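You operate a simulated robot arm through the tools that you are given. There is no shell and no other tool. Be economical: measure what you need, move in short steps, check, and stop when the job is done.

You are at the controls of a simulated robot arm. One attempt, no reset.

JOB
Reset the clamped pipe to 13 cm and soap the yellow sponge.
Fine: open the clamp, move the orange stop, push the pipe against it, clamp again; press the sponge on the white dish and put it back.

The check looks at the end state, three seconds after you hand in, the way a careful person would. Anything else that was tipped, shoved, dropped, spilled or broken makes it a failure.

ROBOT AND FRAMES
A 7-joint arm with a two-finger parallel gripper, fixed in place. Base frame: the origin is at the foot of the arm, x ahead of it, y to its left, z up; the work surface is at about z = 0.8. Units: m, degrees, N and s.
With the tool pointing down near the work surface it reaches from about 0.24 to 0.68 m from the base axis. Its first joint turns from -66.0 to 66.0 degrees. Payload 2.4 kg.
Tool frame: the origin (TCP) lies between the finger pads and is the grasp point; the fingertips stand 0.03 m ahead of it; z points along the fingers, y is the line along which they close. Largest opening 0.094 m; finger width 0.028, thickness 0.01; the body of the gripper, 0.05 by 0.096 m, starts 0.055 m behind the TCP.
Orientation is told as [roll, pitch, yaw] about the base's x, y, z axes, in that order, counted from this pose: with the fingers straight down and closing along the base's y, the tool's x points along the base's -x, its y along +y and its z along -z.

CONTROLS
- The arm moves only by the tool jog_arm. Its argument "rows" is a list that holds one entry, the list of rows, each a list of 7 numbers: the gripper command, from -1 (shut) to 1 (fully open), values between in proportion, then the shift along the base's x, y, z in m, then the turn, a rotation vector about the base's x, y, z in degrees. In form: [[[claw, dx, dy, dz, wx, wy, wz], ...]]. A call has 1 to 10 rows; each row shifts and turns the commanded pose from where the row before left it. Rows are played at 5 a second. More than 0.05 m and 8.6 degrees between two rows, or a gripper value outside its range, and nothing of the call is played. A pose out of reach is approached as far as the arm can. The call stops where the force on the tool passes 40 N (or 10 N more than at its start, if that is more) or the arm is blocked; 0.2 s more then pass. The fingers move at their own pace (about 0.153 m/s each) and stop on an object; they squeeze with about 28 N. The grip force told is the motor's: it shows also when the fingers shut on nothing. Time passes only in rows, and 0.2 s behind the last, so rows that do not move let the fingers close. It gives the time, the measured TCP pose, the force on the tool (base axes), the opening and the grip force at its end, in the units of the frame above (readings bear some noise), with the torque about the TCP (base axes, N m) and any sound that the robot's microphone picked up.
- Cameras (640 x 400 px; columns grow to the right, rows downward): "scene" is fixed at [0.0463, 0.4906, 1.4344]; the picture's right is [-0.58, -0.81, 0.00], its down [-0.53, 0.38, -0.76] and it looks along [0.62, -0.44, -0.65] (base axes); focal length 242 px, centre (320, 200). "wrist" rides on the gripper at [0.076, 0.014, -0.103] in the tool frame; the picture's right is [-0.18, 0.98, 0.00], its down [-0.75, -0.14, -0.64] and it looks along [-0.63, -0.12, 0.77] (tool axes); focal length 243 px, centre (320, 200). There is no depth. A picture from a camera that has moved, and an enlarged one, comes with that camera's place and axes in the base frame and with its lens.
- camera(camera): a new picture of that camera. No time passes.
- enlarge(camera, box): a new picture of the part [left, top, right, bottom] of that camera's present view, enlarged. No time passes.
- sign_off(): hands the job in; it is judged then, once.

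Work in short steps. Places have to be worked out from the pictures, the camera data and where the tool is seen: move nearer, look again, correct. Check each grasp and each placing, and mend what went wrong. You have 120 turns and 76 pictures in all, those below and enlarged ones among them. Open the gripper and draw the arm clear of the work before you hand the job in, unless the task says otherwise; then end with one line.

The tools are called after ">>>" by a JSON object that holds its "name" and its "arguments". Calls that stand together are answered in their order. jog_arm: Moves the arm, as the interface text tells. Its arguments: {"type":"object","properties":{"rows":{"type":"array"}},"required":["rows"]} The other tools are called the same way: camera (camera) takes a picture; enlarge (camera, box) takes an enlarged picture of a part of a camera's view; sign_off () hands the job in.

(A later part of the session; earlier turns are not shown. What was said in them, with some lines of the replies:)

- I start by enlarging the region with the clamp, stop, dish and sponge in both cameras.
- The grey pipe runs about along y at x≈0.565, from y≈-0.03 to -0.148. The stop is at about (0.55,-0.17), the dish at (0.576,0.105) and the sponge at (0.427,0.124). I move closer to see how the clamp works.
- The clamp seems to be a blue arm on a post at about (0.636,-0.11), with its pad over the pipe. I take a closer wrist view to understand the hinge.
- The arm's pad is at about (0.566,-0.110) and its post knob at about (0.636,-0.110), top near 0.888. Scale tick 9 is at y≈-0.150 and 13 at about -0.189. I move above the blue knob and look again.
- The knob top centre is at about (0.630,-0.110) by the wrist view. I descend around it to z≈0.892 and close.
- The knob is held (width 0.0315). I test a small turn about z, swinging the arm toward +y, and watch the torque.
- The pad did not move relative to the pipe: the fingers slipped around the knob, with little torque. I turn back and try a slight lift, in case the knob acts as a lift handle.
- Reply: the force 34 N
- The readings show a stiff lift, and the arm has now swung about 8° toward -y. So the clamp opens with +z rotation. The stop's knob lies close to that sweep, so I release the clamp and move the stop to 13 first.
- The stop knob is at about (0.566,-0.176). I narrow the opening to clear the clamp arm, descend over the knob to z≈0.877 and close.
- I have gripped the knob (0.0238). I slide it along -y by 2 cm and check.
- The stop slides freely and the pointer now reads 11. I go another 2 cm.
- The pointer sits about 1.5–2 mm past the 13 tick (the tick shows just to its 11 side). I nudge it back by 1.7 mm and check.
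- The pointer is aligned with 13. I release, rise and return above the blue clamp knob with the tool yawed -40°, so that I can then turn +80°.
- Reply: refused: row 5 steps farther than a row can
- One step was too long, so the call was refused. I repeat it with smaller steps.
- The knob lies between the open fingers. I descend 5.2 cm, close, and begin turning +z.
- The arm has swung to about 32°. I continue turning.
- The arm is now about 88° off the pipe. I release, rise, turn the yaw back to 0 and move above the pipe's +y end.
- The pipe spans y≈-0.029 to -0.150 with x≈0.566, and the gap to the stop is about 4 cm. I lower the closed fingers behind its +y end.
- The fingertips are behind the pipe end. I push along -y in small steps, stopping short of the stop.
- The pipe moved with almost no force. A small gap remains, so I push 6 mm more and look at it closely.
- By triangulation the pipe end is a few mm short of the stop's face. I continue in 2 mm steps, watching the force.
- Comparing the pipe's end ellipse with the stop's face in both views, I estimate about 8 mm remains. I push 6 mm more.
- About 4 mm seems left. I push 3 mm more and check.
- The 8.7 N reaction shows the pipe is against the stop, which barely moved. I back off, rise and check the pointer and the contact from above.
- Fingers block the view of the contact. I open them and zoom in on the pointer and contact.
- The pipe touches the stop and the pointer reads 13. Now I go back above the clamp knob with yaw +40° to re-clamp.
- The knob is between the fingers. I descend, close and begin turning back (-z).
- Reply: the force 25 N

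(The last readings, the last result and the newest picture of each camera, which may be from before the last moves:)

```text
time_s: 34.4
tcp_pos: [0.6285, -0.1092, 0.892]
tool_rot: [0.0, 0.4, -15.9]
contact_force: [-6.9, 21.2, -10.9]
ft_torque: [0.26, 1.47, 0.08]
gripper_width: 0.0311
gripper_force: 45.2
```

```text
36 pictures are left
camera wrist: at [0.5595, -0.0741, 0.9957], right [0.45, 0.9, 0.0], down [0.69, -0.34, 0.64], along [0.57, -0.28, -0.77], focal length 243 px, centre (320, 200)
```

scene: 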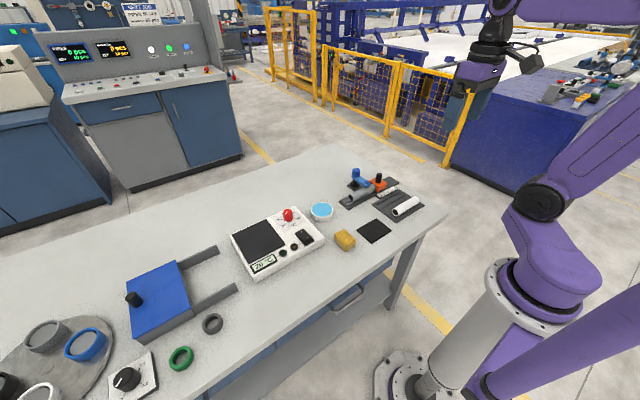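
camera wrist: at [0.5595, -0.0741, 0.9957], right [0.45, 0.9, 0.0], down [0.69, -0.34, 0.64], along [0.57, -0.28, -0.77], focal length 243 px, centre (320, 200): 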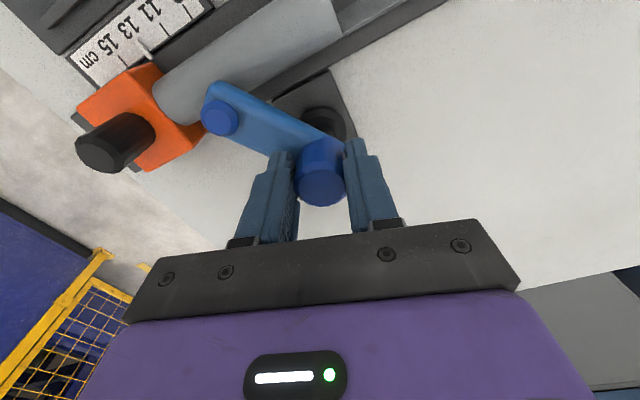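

The arm tracks the turn and is now at about 32°. I turn on to its closed position.

>>> {"name": "jog_arm", "arguments": {"rows": [[[-1, 0, 0, 0, 0, 0, -8], [-1, 0, 0, 0, 0, 0, -8], [-1, 0, 0, 0, 0, 0, -8], [-1, 0, 0, 0, 0, 0, -8], [-1, 0, 0, 0, 0, 0, -4], [-1, 0, 0, 0, 0, 0, 0]]]}}

>>> {"name": "camera", "arguments": {"camera": "wrist"}}

```text
time_s: 35.8
tcp_pos: [0.6293, -0.1064, 0.8922]
tool_rot: [0.1, 0.0, -51.7]
contact_force: [2.2, 24.6, -19.9]
ft_torque: [0.51, 0.05, 0.0]
gripper_width: 0.0313
gripper_force: 45.4
```

```text
35 pictures are left
camera wrist: at [0.594, -0.0379, 0.9956], right [0.89, 0.46, 0.0], down [0.36, -0.68, 0.64], along [0.3, -0.57, -0.77], focal length 243 px, centre (320, 200)
```

wrist: 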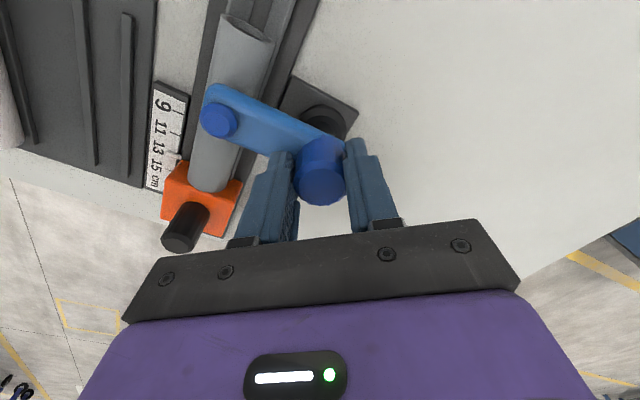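

The arm is back over the pipe, at about its original angle. I check the arm and the pipe–stop contact in the scene view.

>>> {"name": "enlarge", "arguments": {"camera": "scene", "box": [345, 155, 415, 215]}}

>>> {"name": "enlarge", "arguments": {"camera": "wrist", "box": [140, 70, 300, 250]}}

```text
6.67 times, centred on (380, 185) of scene
camera zoom: at [0.0468, 0.4912, 1.4342], right [-0.58, -0.81, 0.0], down [-0.53, 0.38, -0.76], along [0.62, -0.44, -0.65], focal length 1610 px, centre (-80, 300)
```

zoom: 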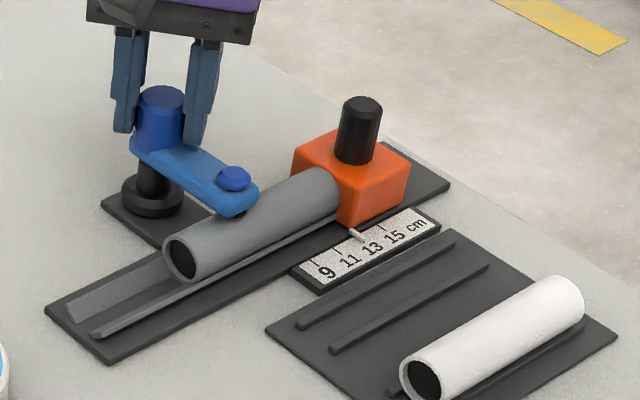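

```text
2.22 times, centred on (220, 160) of wrist
camera zoom: at [0.594, -0.0379, 0.9956], right [0.89, 0.46, 0.0], down [0.36, -0.68, 0.64], along [0.3, -0.57, -0.77], focal length 539 px, centre (542, 289)
```

zoom: 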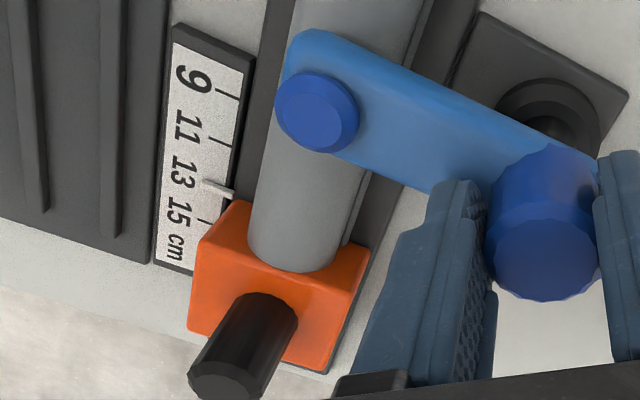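

It looks clamped, and the pad offset in the scene view is a few px short of the original angle. I turn a bit more to be sure it reaches the end.

>>> {"name": "jog_arm", "arguments": {"rows": [[[-1, 0, -0.001, 0, 0, 0, -4], [-1, 0, 0, 0, 0, 0, -4], [-1, 0, 0, 0, 0, 0, -2], [-1, 0, 0, 0, 0, 0, 0]]]}}

>>> {"name": "camera", "arguments": {"camera": "wrist"}}

>>> {"name": "enlarge", "arguments": {"camera": "scene", "box": [345, 155, 415, 215]}}

```text
time_s: 36.8
tcp_pos: [0.6323, -0.1077, 0.8936]
tool_rot: [0.2, -0.1, -61.6]
contact_force: [13.3, 21.3, -14.3]
ft_torque: [-0.22, 0.1, 0.46]
gripper_width: 0.0314
gripper_force: 44.6
```

```text
32 pictures are left
camera wrist: at [0.6074, -0.0337, 0.9965], right [0.95, 0.31, 0.0], down [0.23, -0.73, 0.64], along [0.2, -0.61, -0.77], focal length 243 px, centre (320, 200)
```

wrist: 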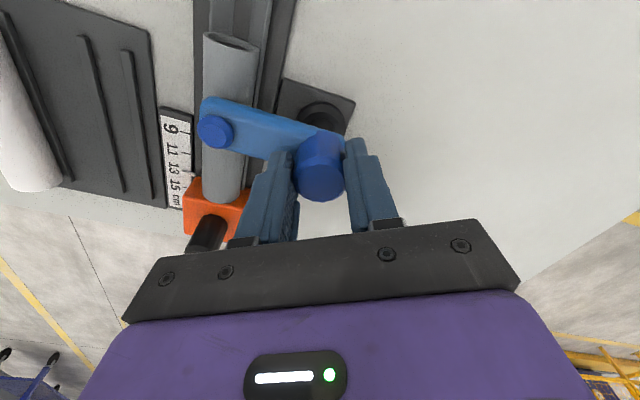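

```text
6.67 times, centred on (380, 185) of scene
camera zoom: at [0.0469, 0.4911, 1.4342], right [-0.58, -0.81, 0.0], down [-0.53, 0.38, -0.76], along [0.62, -0.44, -0.65], focal length 1610 px, centre (-80, 300)
```

zoom: 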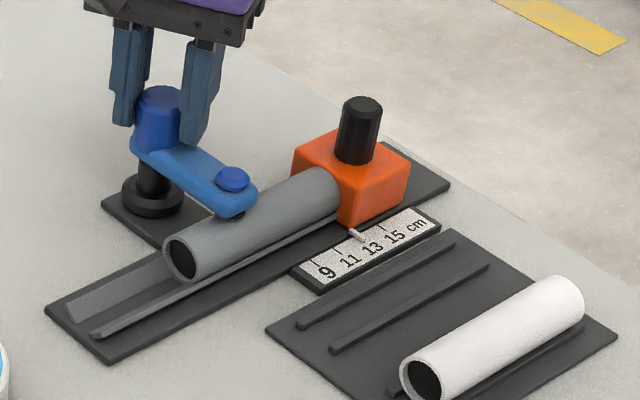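

The knob now slips while the arm stays put: the clamp is at its closed end. I release, rise and head toward the sponge with yaw returning to 0.

>>> {"name": "jog_arm", "arguments": {"rows": [[[0, 0, 0, 0, 0, 0, 0], [1, 0, 0, 0, 0, 0, 0], [1, 0, 0, 0.045, 0, 0, 0], [1, 0, 0, 0.045, 0, 0, 0], [1, -0.03, 0.035, 0.01, 0, 0, 8], [1, -0.03, 0.035, 0, 0, 0, 8], [1, -0.03, 0.035, 0, 0, 0, 8], [1, -0.03, 0.035, 0, 0, 0, 8], [1, -0.03, 0.035, 0, 0, 0, 8], [1, -0.03, 0.035, 0, 0, 0, 8]]]}}

>>> {"name": "jog_arm", "arguments": {"rows": [[[1, -0.03, 0.01, 0, 0, 0, 8], [1, -0.02, 0, 0, 0, 0, 5.6], [1, 0, 0, 0, 0, 0, 0]]]}}

>>> {"name": "camera", "arguments": {"camera": "wrist"}}

>>> {"name": "enlarge", "arguments": {"camera": "scene", "box": [310, 160, 420, 260]}}

```text
time_s: 39.0
tcp_pos: [0.448, 0.0964, 0.9924]
tool_rot: [0.0, -0.1, -13.8]
contact_force: [0.3, 0.6, -0.5]
ft_torque: [-0.07, 0.01, 0.01]
gripper_width: 0.0939
gripper_force: 0.1
```

```text
time_s: 39.8
tcp_pos: [0.398, 0.1067, 0.9927]
tool_rot: [0.0, 0.0, -0.3]
contact_force: [-0.3, -0.1, 0.2]
ft_torque: [-0.01, 0.02, -0.01]
gripper_width: 0.094
gripper_force: 0.0
```

```text
30 pictures are left
camera wrist: at [0.322, 0.1218, 1.0957], right [0.19, 0.98, 0.0], down [0.75, -0.15, 0.64], along [0.63, -0.12, -0.77], focal length 243 px, centre (320, 200)
```

wrist: 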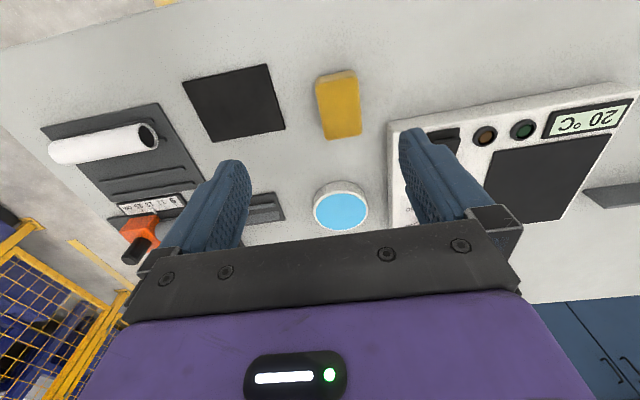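

```text
4.00 times, centred on (365, 210) of scene
camera zoom: at [0.0463, 0.4906, 1.4344], right [-0.58, -0.81, 0.0], down [-0.53, 0.38, -0.76], along [0.62, -0.44, -0.65], focal length 966 px, centre (140, 160)
```

zoom: 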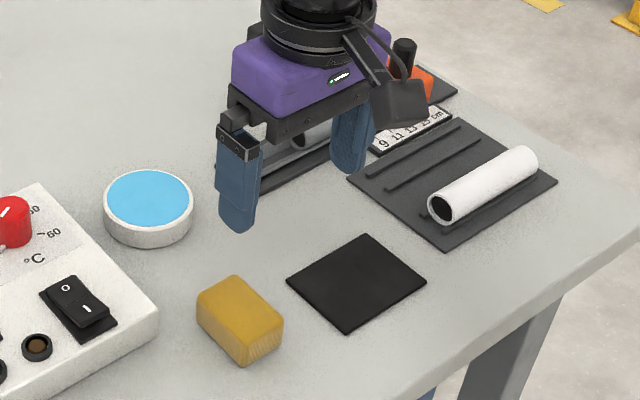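

The sponge lies along x, about 0.04 wide in y and 0.062 long, centred near (0.42,0.125). I narrow the opening because the meter's edge starts near y=0.18, then move above it and look.

>>> {"name": "jog_arm", "arguments": {"rows": [[[0.45, 0.022, 0.018, 0, 0, 0, 0], [0.45, 0, 0, -0.04, 0, 0, 0], [0.45, 0, 0, -0.04, 0, 0, 0], [0.45, 0, 0, 0, 0, 0, 0]]]}}

>>> {"name": "camera", "arguments": {"camera": "wrist"}}

>>> {"name": "enlarge", "arguments": {"camera": "scene", "box": [300, 190, 400, 265]}}

```text
time_s: 40.8
tcp_pos: [0.4265, 0.1218, 0.9147]
tool_rot: [0.0, -0.1, -0.4]
contact_force: [0.3, -0.1, 0.9]
ft_torque: [-0.03, -0.01, -0.02]
gripper_width: 0.0682
gripper_force: 0.0
```

```text
28 pictures are left
camera wrist: at [0.348, 0.1381, 1.0164], right [0.19, 0.98, 0.0], down [0.75, -0.15, 0.64], along [0.63, -0.12, -0.77], focal length 243 px, centre (320, 200)
```

wrist: 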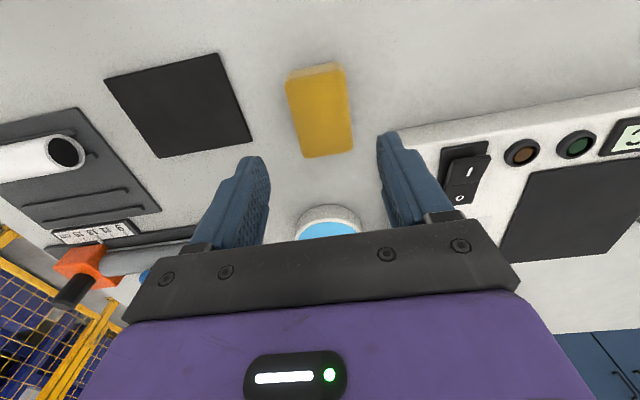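

```text
5.33 times, centred on (350, 228) of scene
camera zoom: at [0.0463, 0.4906, 1.4344], right [-0.58, -0.81, 0.0], down [-0.53, 0.38, -0.76], along [0.62, -0.44, -0.65], focal length 1288 px, centre (160, 53)
```

zoom: 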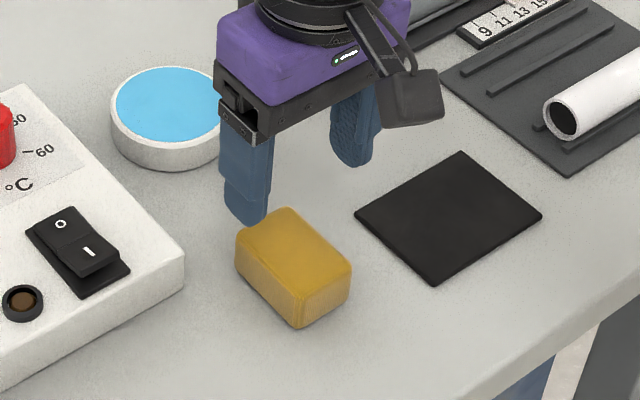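

The sponge is centred at about (0.421,0.126), is 3 cm tall, and is 0.0435 wide. I descend to TCP z≈0.842 (fingertips 1.2 cm above the table) and close.

>>> {"name": "jog_arm", "arguments": {"rows": [[[0.45, -0.002, 0.002, -0.03, 0, 0, 0], [0.45, 0, 0, -0.03, 0, 0, 0], [0.45, 0, 0, -0.012, 0, 0, 0], [-1, 0, 0, 0, 0, 0, 0], [-1, 0, 0, 0, 0, 0, 0], [-1, 0, 0, 0, 0, 0, 0]]]}}

>>> {"name": "camera", "arguments": {"camera": "wrist"}}

```text
time_s: 42.2
tcp_pos: [0.4199, 0.1272, 0.842]
tool_rot: [0.0, 0.0, -0.5]
contact_force: [0.5, -0.7, -0.6]
ft_torque: [0.01, 0.01, 0.02]
gripper_width: 0.0438
gripper_force: 28.1
```

```text
26 pictures are left
camera wrist: at [0.3435, 0.1418, 0.9441], right [0.19, 0.98, 0.0], down [0.75, -0.15, 0.64], along [0.63, -0.12, -0.77], focal length 243 px, centre (320, 200)
```

wrist: 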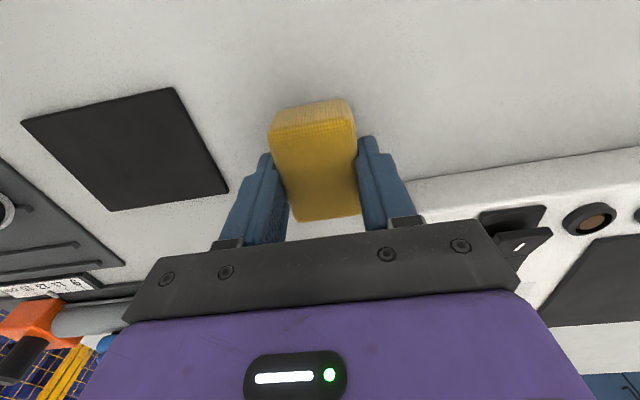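

The sponge is held (0.0438). I lift it and carry it above the dish at about (0.577,0.105).

>>> {"name": "jog_arm", "arguments": {"rows": [[[-1, 0, 0, 0.03, 0, 0, 0], [-1, 0, 0, 0.04, 0, 0, 0], [-1, 0.039, -0.0055, 0, 0, 0, 0], [-1, 0.039, -0.0055, 0, 0, 0, 0], [-1, 0.039, -0.0055, 0, 0, 0, 0], [-1, 0.039, -0.0055, 0, 0, 0, 0], [-1, 0, 0, 0, 0, 0, 0]]]}}

>>> {"name": "enlarge", "arguments": {"camera": "scene", "box": [270, 150, 390, 240]}}

>>> {"name": "camera", "arguments": {"camera": "wrist"}}

```text
time_s: 43.8
tcp_pos: [0.5774, 0.1032, 0.9132]
tool_rot: [0.0, -0.1, -0.4]
contact_force: [-0.1, 0.1, -0.1]
ft_torque: [-0.02, 0.03, 0.0]
gripper_width: 0.0437
gripper_force: 28.1
```

```text
4.44 times, centred on (330, 195) of scene
camera zoom: at [0.0463, 0.4906, 1.4344], right [-0.58, -0.81, 0.0], down [-0.53, 0.38, -0.76], along [0.62, -0.44, -0.65], focal length 1073 px, centre (276, 222)
```

zoom: 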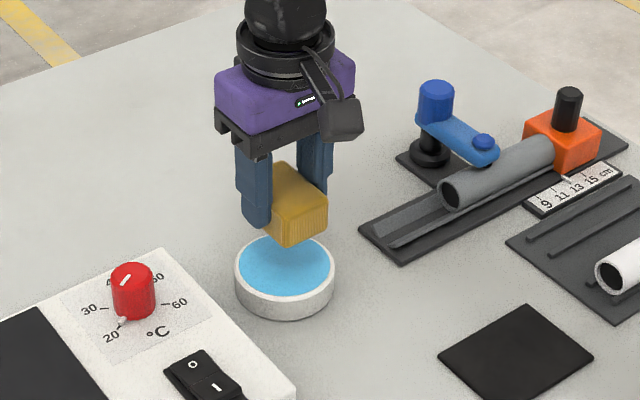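

```text
24 pictures are left
camera wrist: at [0.5014, 0.1187, 1.0152], right [0.19, 0.98, 0.0], down [0.75, -0.15, 0.64], along [0.63, -0.12, -0.77], focal length 243 px, centre (320, 200)
```

wrist: 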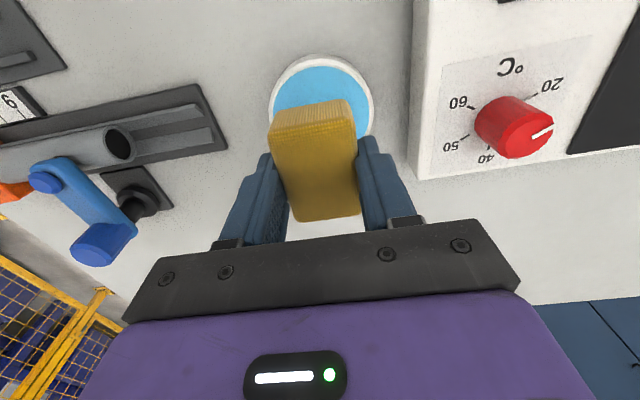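

The dish centre looks to be at about (0.574,0.107), with its top near 0.823; the sponge bottom is at about 0.871. I correct slightly and lower until contact.

>>> {"name": "jog_arm", "arguments": {"rows": [[[-1, -0.003, 0.003, -0.02, 0, 0, 0], [-1, 0, 0, -0.018, 0, 0, 0], [-1, 0, 0, -0.004, 0, 0, 0], [-1, 0, 0, -0.003, 0, 0, 0], [-1, 0, 0, -0.002, 0, 0, 0], [-1, 0, 0, 0, 0, 0, 0]]]}}

>>> {"name": "enlarge", "arguments": {"camera": "scene", "box": [290, 170, 370, 230]}}

```text
time_s: 45.2
tcp_pos: [0.573, 0.1056, 0.8665]
tool_rot: [-0.1, -0.2, -0.3]
contact_force: [-8.6, -2.7, 34.1]
ft_torque: [-0.13, 0.27, -0.09]
gripper_width: 0.0437
gripper_force: 28.3
```

```text
6.67 times, centred on (330, 200) of scene
camera zoom: at [0.0454, 0.4904, 1.4345], right [-0.58, -0.81, 0.0], down [-0.53, 0.38, -0.76], along [0.62, -0.44, -0.65], focal length 1610 px, centre (253, 200)
```

zoom: 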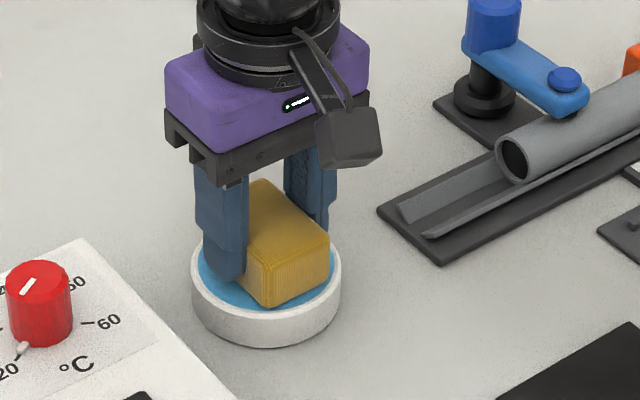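

It is pressed with about 34 N inside the rim. I hold it for a moment, lift and inspect the sponge.

>>> {"name": "jog_arm", "arguments": {"rows": [[[-1, 0, 0, 0, 0, 0, 0], [-1, 0, 0, 0, 0, 0, 0], [-1, 0, 0, 0, 0, 0, 0], [-1, 0, 0, 0, 0, 0, 0], [-1, 0, 0, 0.02, 0, 0, 0], [-1, 0, 0, 0.03, 0, 0, 0], [-1, 0, 0, 0, 0, 0, 0]]]}}

>>> {"name": "enlarge", "arguments": {"camera": "scene", "box": [290, 170, 370, 230]}}

>>> {"name": "camera", "arguments": {"camera": "wrist"}}

```text
time_s: 46.8
tcp_pos: [0.5715, 0.1084, 0.9146]
tool_rot: [0.0, 0.1, -0.4]
contact_force: [-0.1, 0.4, -0.3]
ft_torque: [0.04, 0.0, -0.01]
gripper_width: 0.0434
gripper_force: 28.2
```

```text
6.67 times, centred on (330, 200) of scene
camera zoom: at [0.0463, 0.4906, 1.4344], right [-0.58, -0.81, 0.0], down [-0.53, 0.38, -0.76], along [0.62, -0.44, -0.65], focal length 1610 px, centre (253, 200)
```

zoom: 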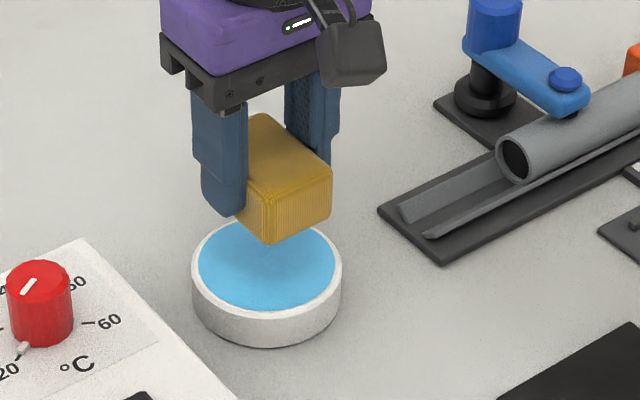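

```text
21 pictures are left
camera wrist: at [0.4959, 0.123, 1.0165], right [0.19, 0.98, 0.0], down [0.75, -0.15, 0.64], along [0.63, -0.12, -0.77], focal length 243 px, centre (320, 200)
```

wrist: 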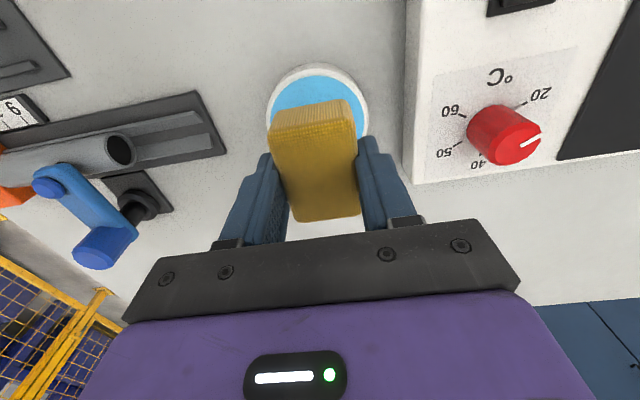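

The sponge is still held level and the dish is unmoved. I carry the sponge back by the exact reverse shift and set it down at its old place.

>>> {"name": "jog_arm", "arguments": {"rows": [[[-1, -0.038, 0.005, 0, 0, 0, 0], [-1, -0.038, 0.005, 0, 0, 0, 0], [-1, -0.038, 0.005, 0, 0, 0, 0], [-1, -0.039, 0.004, 0, 0, 0, 0], [-1, 0, 0, -0.035, 0, 0, 0], [-1, 0, 0, -0.025, 0, 0, 0], [-1, 0, 0, -0.008, 0, 0, 0], [-1, 0, 0, -0.003, 0, 0, 0], [-1, 0, 0, 0, 0, 0, 0]]]}}

>>> {"name": "enlarge", "arguments": {"camera": "scene", "box": [300, 190, 400, 265]}}

```text
time_s: 48.8
tcp_pos: [0.419, 0.127, 0.8436]
tool_rot: [0.1, 0.1, -0.5]
contact_force: [-0.1, -0.3, -0.7]
ft_torque: [-0.04, -0.02, -0.02]
gripper_width: 0.0437
gripper_force: 27.8
```

```text
5.33 times, centred on (350, 228) of scene
camera zoom: at [0.0463, 0.4906, 1.4344], right [-0.58, -0.81, 0.0], down [-0.53, 0.38, -0.76], along [0.62, -0.44, -0.65], focal length 1288 px, centre (160, 53)
```

zoom: 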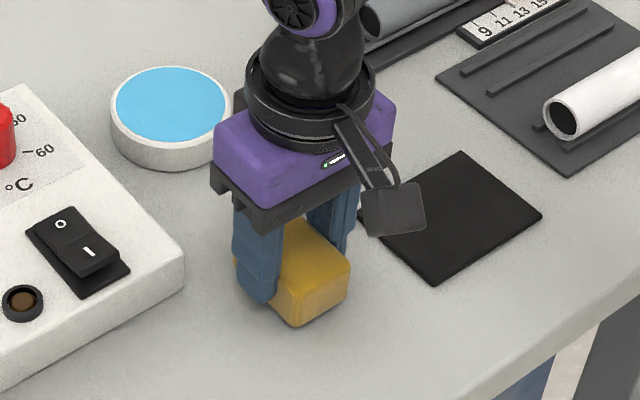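

The sponge is just above its old spot, with no contact yet. I lower 1–3 mm more until it touches, then release.

>>> {"name": "jog_arm", "arguments": {"rows": [[[-1, 0, 0, -0.0015, 0, 0, 0], [-1, 0, 0, -0.0015, 0, 0, 0], [-1, 0, 0, 0, 0, 0, 0]]]}}

```text
time_s: 49.6
tcp_pos: [0.4191, 0.1256, 0.8398]
tool_rot: [0.0, 0.0, -0.4]
contact_force: [0.2, 0.0, 1.7]
ft_torque: [-0.05, -0.06, 0.01]
gripper_width: 0.044
gripper_force: 28.3
```

The sponge just touches (1.7 N). I open to about 0.07 and rise straight up.

>>> {"name": "jog_arm", "arguments": {"rows": [[[0.1, 0, 0, 0, 0, 0, 0], [0.4, 0, 0, 0, 0, 0, 0], [0.4, 0, 0, 0, 0, 0, 0], [0.4, 0, 0, 0.04, 0, 0, 0], [0.4, 0, 0, 0.05, 0, 0, 0], [0.4, -0.03, -0.02, 0.04, 0, 0, 0], [0.4, -0.03, -0.02, 0.04, 0, 0, 0], [1, -0.03, -0.02, 0.04, 0, 0, 0], [1, 0, 0, 0, 0, 0, 0]]]}}

>>> {"name": "camera", "arguments": {"camera": "scene"}}

>>> {"name": "enlarge", "arguments": {"camera": "scene", "box": [300, 150, 440, 260]}}

>>> {"name": "camera", "arguments": {"camera": "wrist"}}

```text
refused: row 6 steps farther than a row can; nothing moved
```

```text
19 pictures are left
```

scene: 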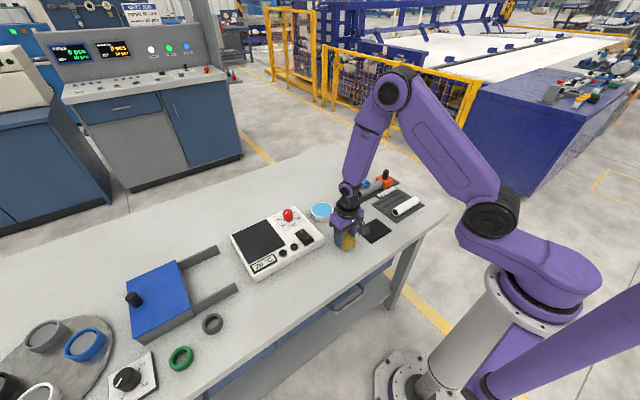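

```text
3.64 times, centred on (370, 205) of scene
camera zoom: at [0.0463, 0.4906, 1.4344], right [-0.58, -0.81, 0.0], down [-0.53, 0.38, -0.76], along [0.62, -0.44, -0.65], focal length 878 px, centre (138, 182)
```

zoom: 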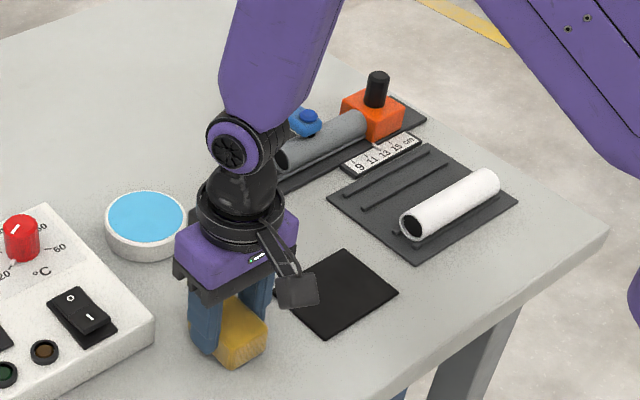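

```text
17 pictures are left
camera wrist: at [0.3431, 0.1415, 0.9437], right [0.19, 0.98, 0.0], down [0.75, -0.15, 0.64], along [0.63, -0.12, -0.77], focal length 243 px, centre (320, 200)
```

wrist: 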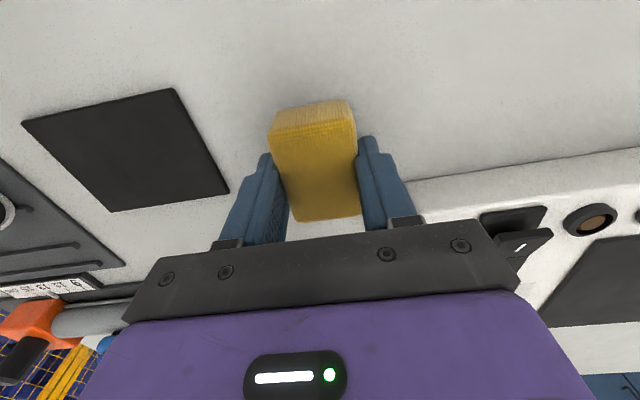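

One step was too long. The wrist view shows the sponge exactly where it was picked up, so I repeat the release with smaller steps.

>>> {"name": "jog_arm", "arguments": {"rows": [[[0.1, 0, 0, 0, 0, 0, 0], [0.4, 0, 0, 0, 0, 0, 0], [0.4, 0, 0, 0, 0, 0, 0], [0.4, 0, 0, 0.04, 0, 0, 0], [0.4, 0, 0, 0.045, 0, 0, 0], [0.4, -0.02, -0.02, 0.035, 0, 0, 0], [0.4, -0.02, -0.03, 0.03, 0, 0, 0], [1, -0.01, -0.04, 0.02, 0, 0, 0], [1, 0, -0.04, 0, 0, 0, 0], [1, 0, -0.04, 0, 0, 0, 0]]]}}

>>> {"name": "enlarge", "arguments": {"camera": "scene", "box": [300, 150, 440, 260]}}

>>> {"name": "camera", "arguments": {"camera": "wrist"}}

```text
time_s: 51.8
tcp_pos: [0.3681, -0.0428, 1.01]
tool_rot: [0.1, 0.0, -0.2]
contact_force: [-0.2, 0.2, 0.6]
ft_torque: [0.02, 0.01, 0.01]
gripper_width: 0.0937
gripper_force: 0.1
```

```text
3.64 times, centred on (370, 205) of scene
camera zoom: at [0.0463, 0.4906, 1.4344], right [-0.58, -0.81, 0.0], down [-0.53, 0.38, -0.76], along [0.62, -0.44, -0.65], focal length 878 px, centre (138, 182)
```

zoom: 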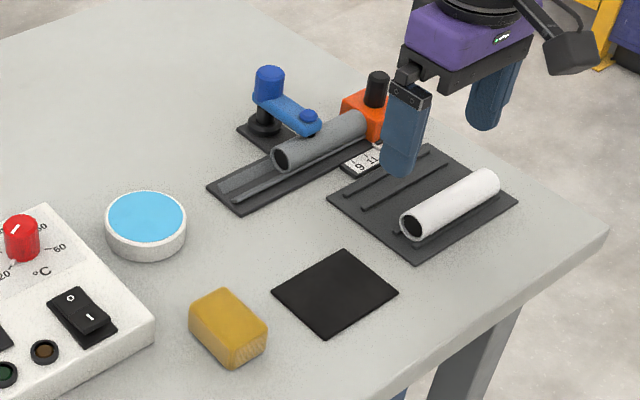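

```text
15 pictures are left
camera wrist: at [0.2913, -0.0279, 1.1124], right [0.19, 0.98, 0.0], down [0.75, -0.15, 0.64], along [0.63, -0.12, -0.77], focal length 243 px, centre (320, 200)
```

wrist: 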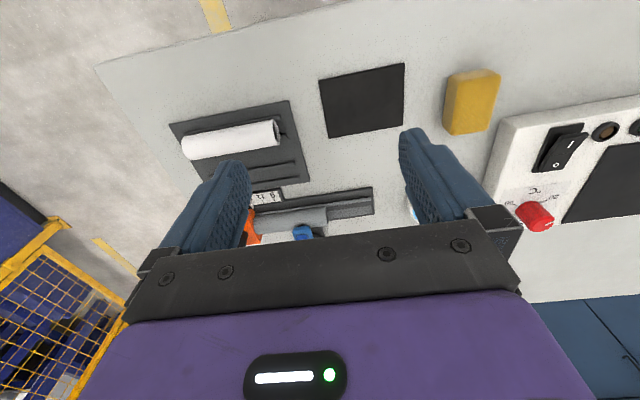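

The sponge is back on its old spot and the dish is untouched. I take a last close look at the pointer, the pipe–stop contact and the clamp.

>>> {"name": "jog_arm", "arguments": {"rows": [[[1, 0.035, -0.035, -0.005, 0, 0, 0], [1, 0.035, -0.035, 0, 0, 0, 0], [1, 0.02, -0.04, 0, 0, 0, 0], [1, 0.01, -0.03, -0.04, 0, 0, 0], [1, 0, 0, 0, 0, 0, 0]]]}}

>>> {"name": "enlarge", "arguments": {"camera": "wrist", "box": [270, 90, 410, 190]}}

```text
refused: row 4 steps farther than a row can; nothing moved
```

```text
4.00 times, centred on (340, 140) of wrist
camera zoom: at [0.2913, -0.0279, 1.1124], right [0.19, 0.98, 0.0], down [0.75, -0.15, 0.64], along [0.63, -0.12, -0.77], focal length 970 px, centre (240, 440)
```

zoom: 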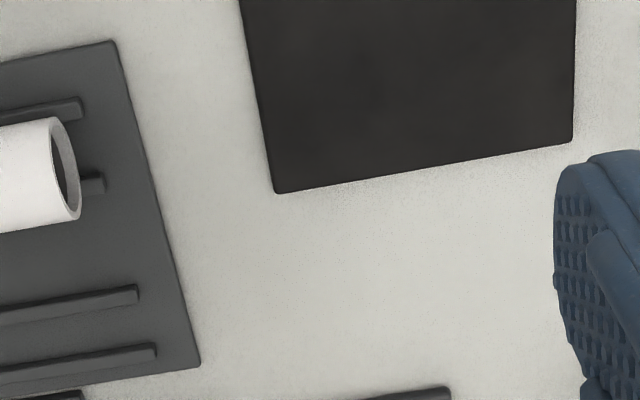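

One step was slightly too long; I repeat it with smaller ones.

>>> {"name": "jog_arm", "arguments": {"rows": [[[1, 0.034, -0.034, 0, 0, 0, 0], [1, 0.034, -0.034, 0, 0, 0, 0], [1, 0.02, -0.04, 0, 0, 0, 0], [1, 0.01, -0.03, -0.02, 0, 0, 0], [1, 0.01, -0.01, -0.025, 0, 0, 0], [1, 0, 0, 0, 0, 0, 0]]]}}

>>> {"name": "enlarge", "arguments": {"camera": "wrist", "box": [260, 100, 400, 190]}}

```text
time_s: 53.2
tcp_pos: [0.4787, -0.1927, 0.9669]
tool_rot: [0.1, 0.0, -0.5]
contact_force: [0.3, 0.3, 0.4]
ft_torque: [0.02, -0.01, -0.01]
gripper_width: 0.0939
gripper_force: 0.2
```

```text
4.44 times, centred on (330, 145) of wrist
camera zoom: at [0.4029, -0.1773, 1.0694], right [0.19, 0.98, 0.0], down [0.75, -0.15, 0.64], along [0.63, -0.12, -0.77], focal length 1078 px, centre (276, 444)
```

zoom: 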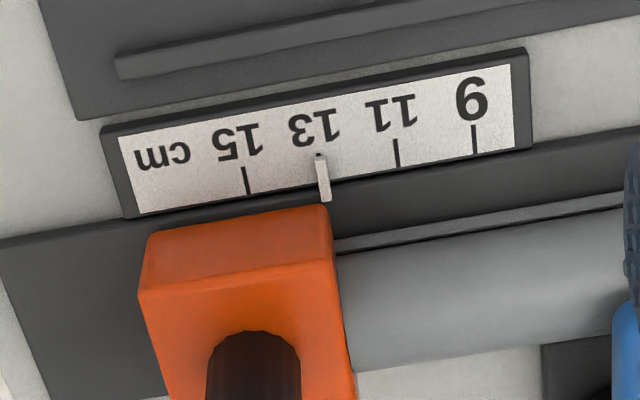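

The pointer reads 13. I zoom in on the pipe–stop joint to check for a gap.

>>> {"name": "enlarge", "arguments": {"camera": "wrist", "box": [310, 140, 360, 190]}}

>>> {"name": "enlarge", "arguments": {"camera": "scene", "box": [345, 155, 415, 215]}}

```text
8.00 times, centred on (335, 165) of wrist
camera zoom: at [0.4029, -0.1773, 1.0694], right [0.19, 0.98, 0.0], down [0.75, -0.15, 0.64], along [0.63, -0.12, -0.77], focal length 1941 px, centre (200, 480)
```

zoom: 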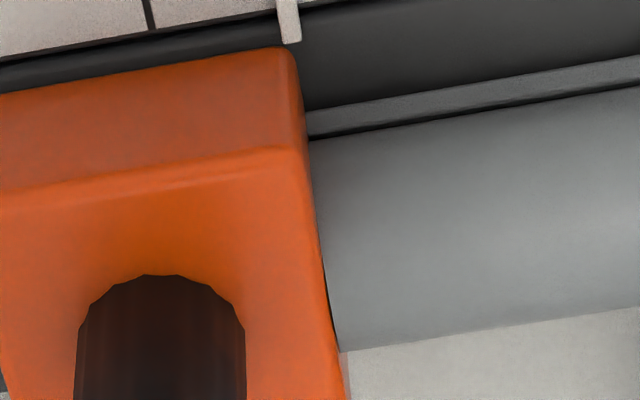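

```text
6.67 times, centred on (380, 185) of scene
camera zoom: at [0.0463, 0.4906, 1.4344], right [-0.58, -0.81, 0.0], down [-0.53, 0.38, -0.76], along [0.62, -0.44, -0.65], focal length 1610 px, centre (-80, 300)
```

zoom: 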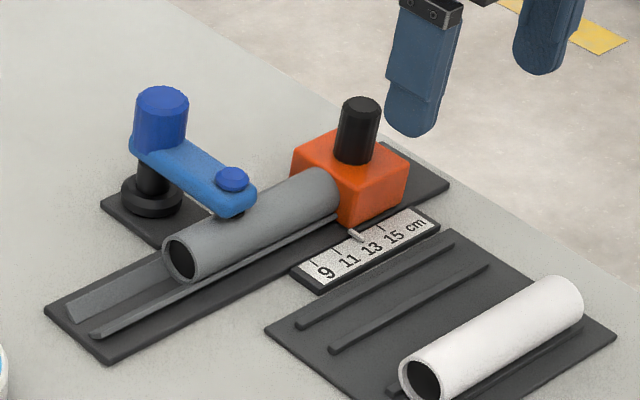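

The pipe sits against the stop, the pointer is at 13 and the clamp is over the pipe. I draw the open gripper up and clear.

>>> {"name": "jog_arm", "arguments": {"rows": [[[1, 0, 0, 0.045, 0, 0, 0], [1, -0.02, 0.01, 0.04, 0, 0, 0], [1, -0.03, 0.02, 0.03, 0, 0, 0], [1, -0.03, 0.02, 0.03, 0, 0, 0], [1, -0.03, 0.02, 0.03, 0, 0, 0], [1, 0, 0, 0, 0, 0, 0]]]}}

```text
time_s: 54.6
tcp_pos: [0.3673, -0.1182, 1.1403]
tool_rot: [0.0, 0.1, -0.4]
contact_force: [-0.1, 0.1, -0.6]
ft_torque: [-0.03, -0.01, 0.0]
gripper_width: 0.0942
gripper_force: 0.1
```

The arm is clear, the gripper is open and everything is in place, so I hand the job in.

>>> {"name": "sign_off", "arguments": {}}

```text
The job is handed in.
```

The pipe is against the stop at 13 cm and clamped again. The sponge was pressed on the soap dish at about 34 N and is back in its place, though I could not see its underside to confirm the soap took.
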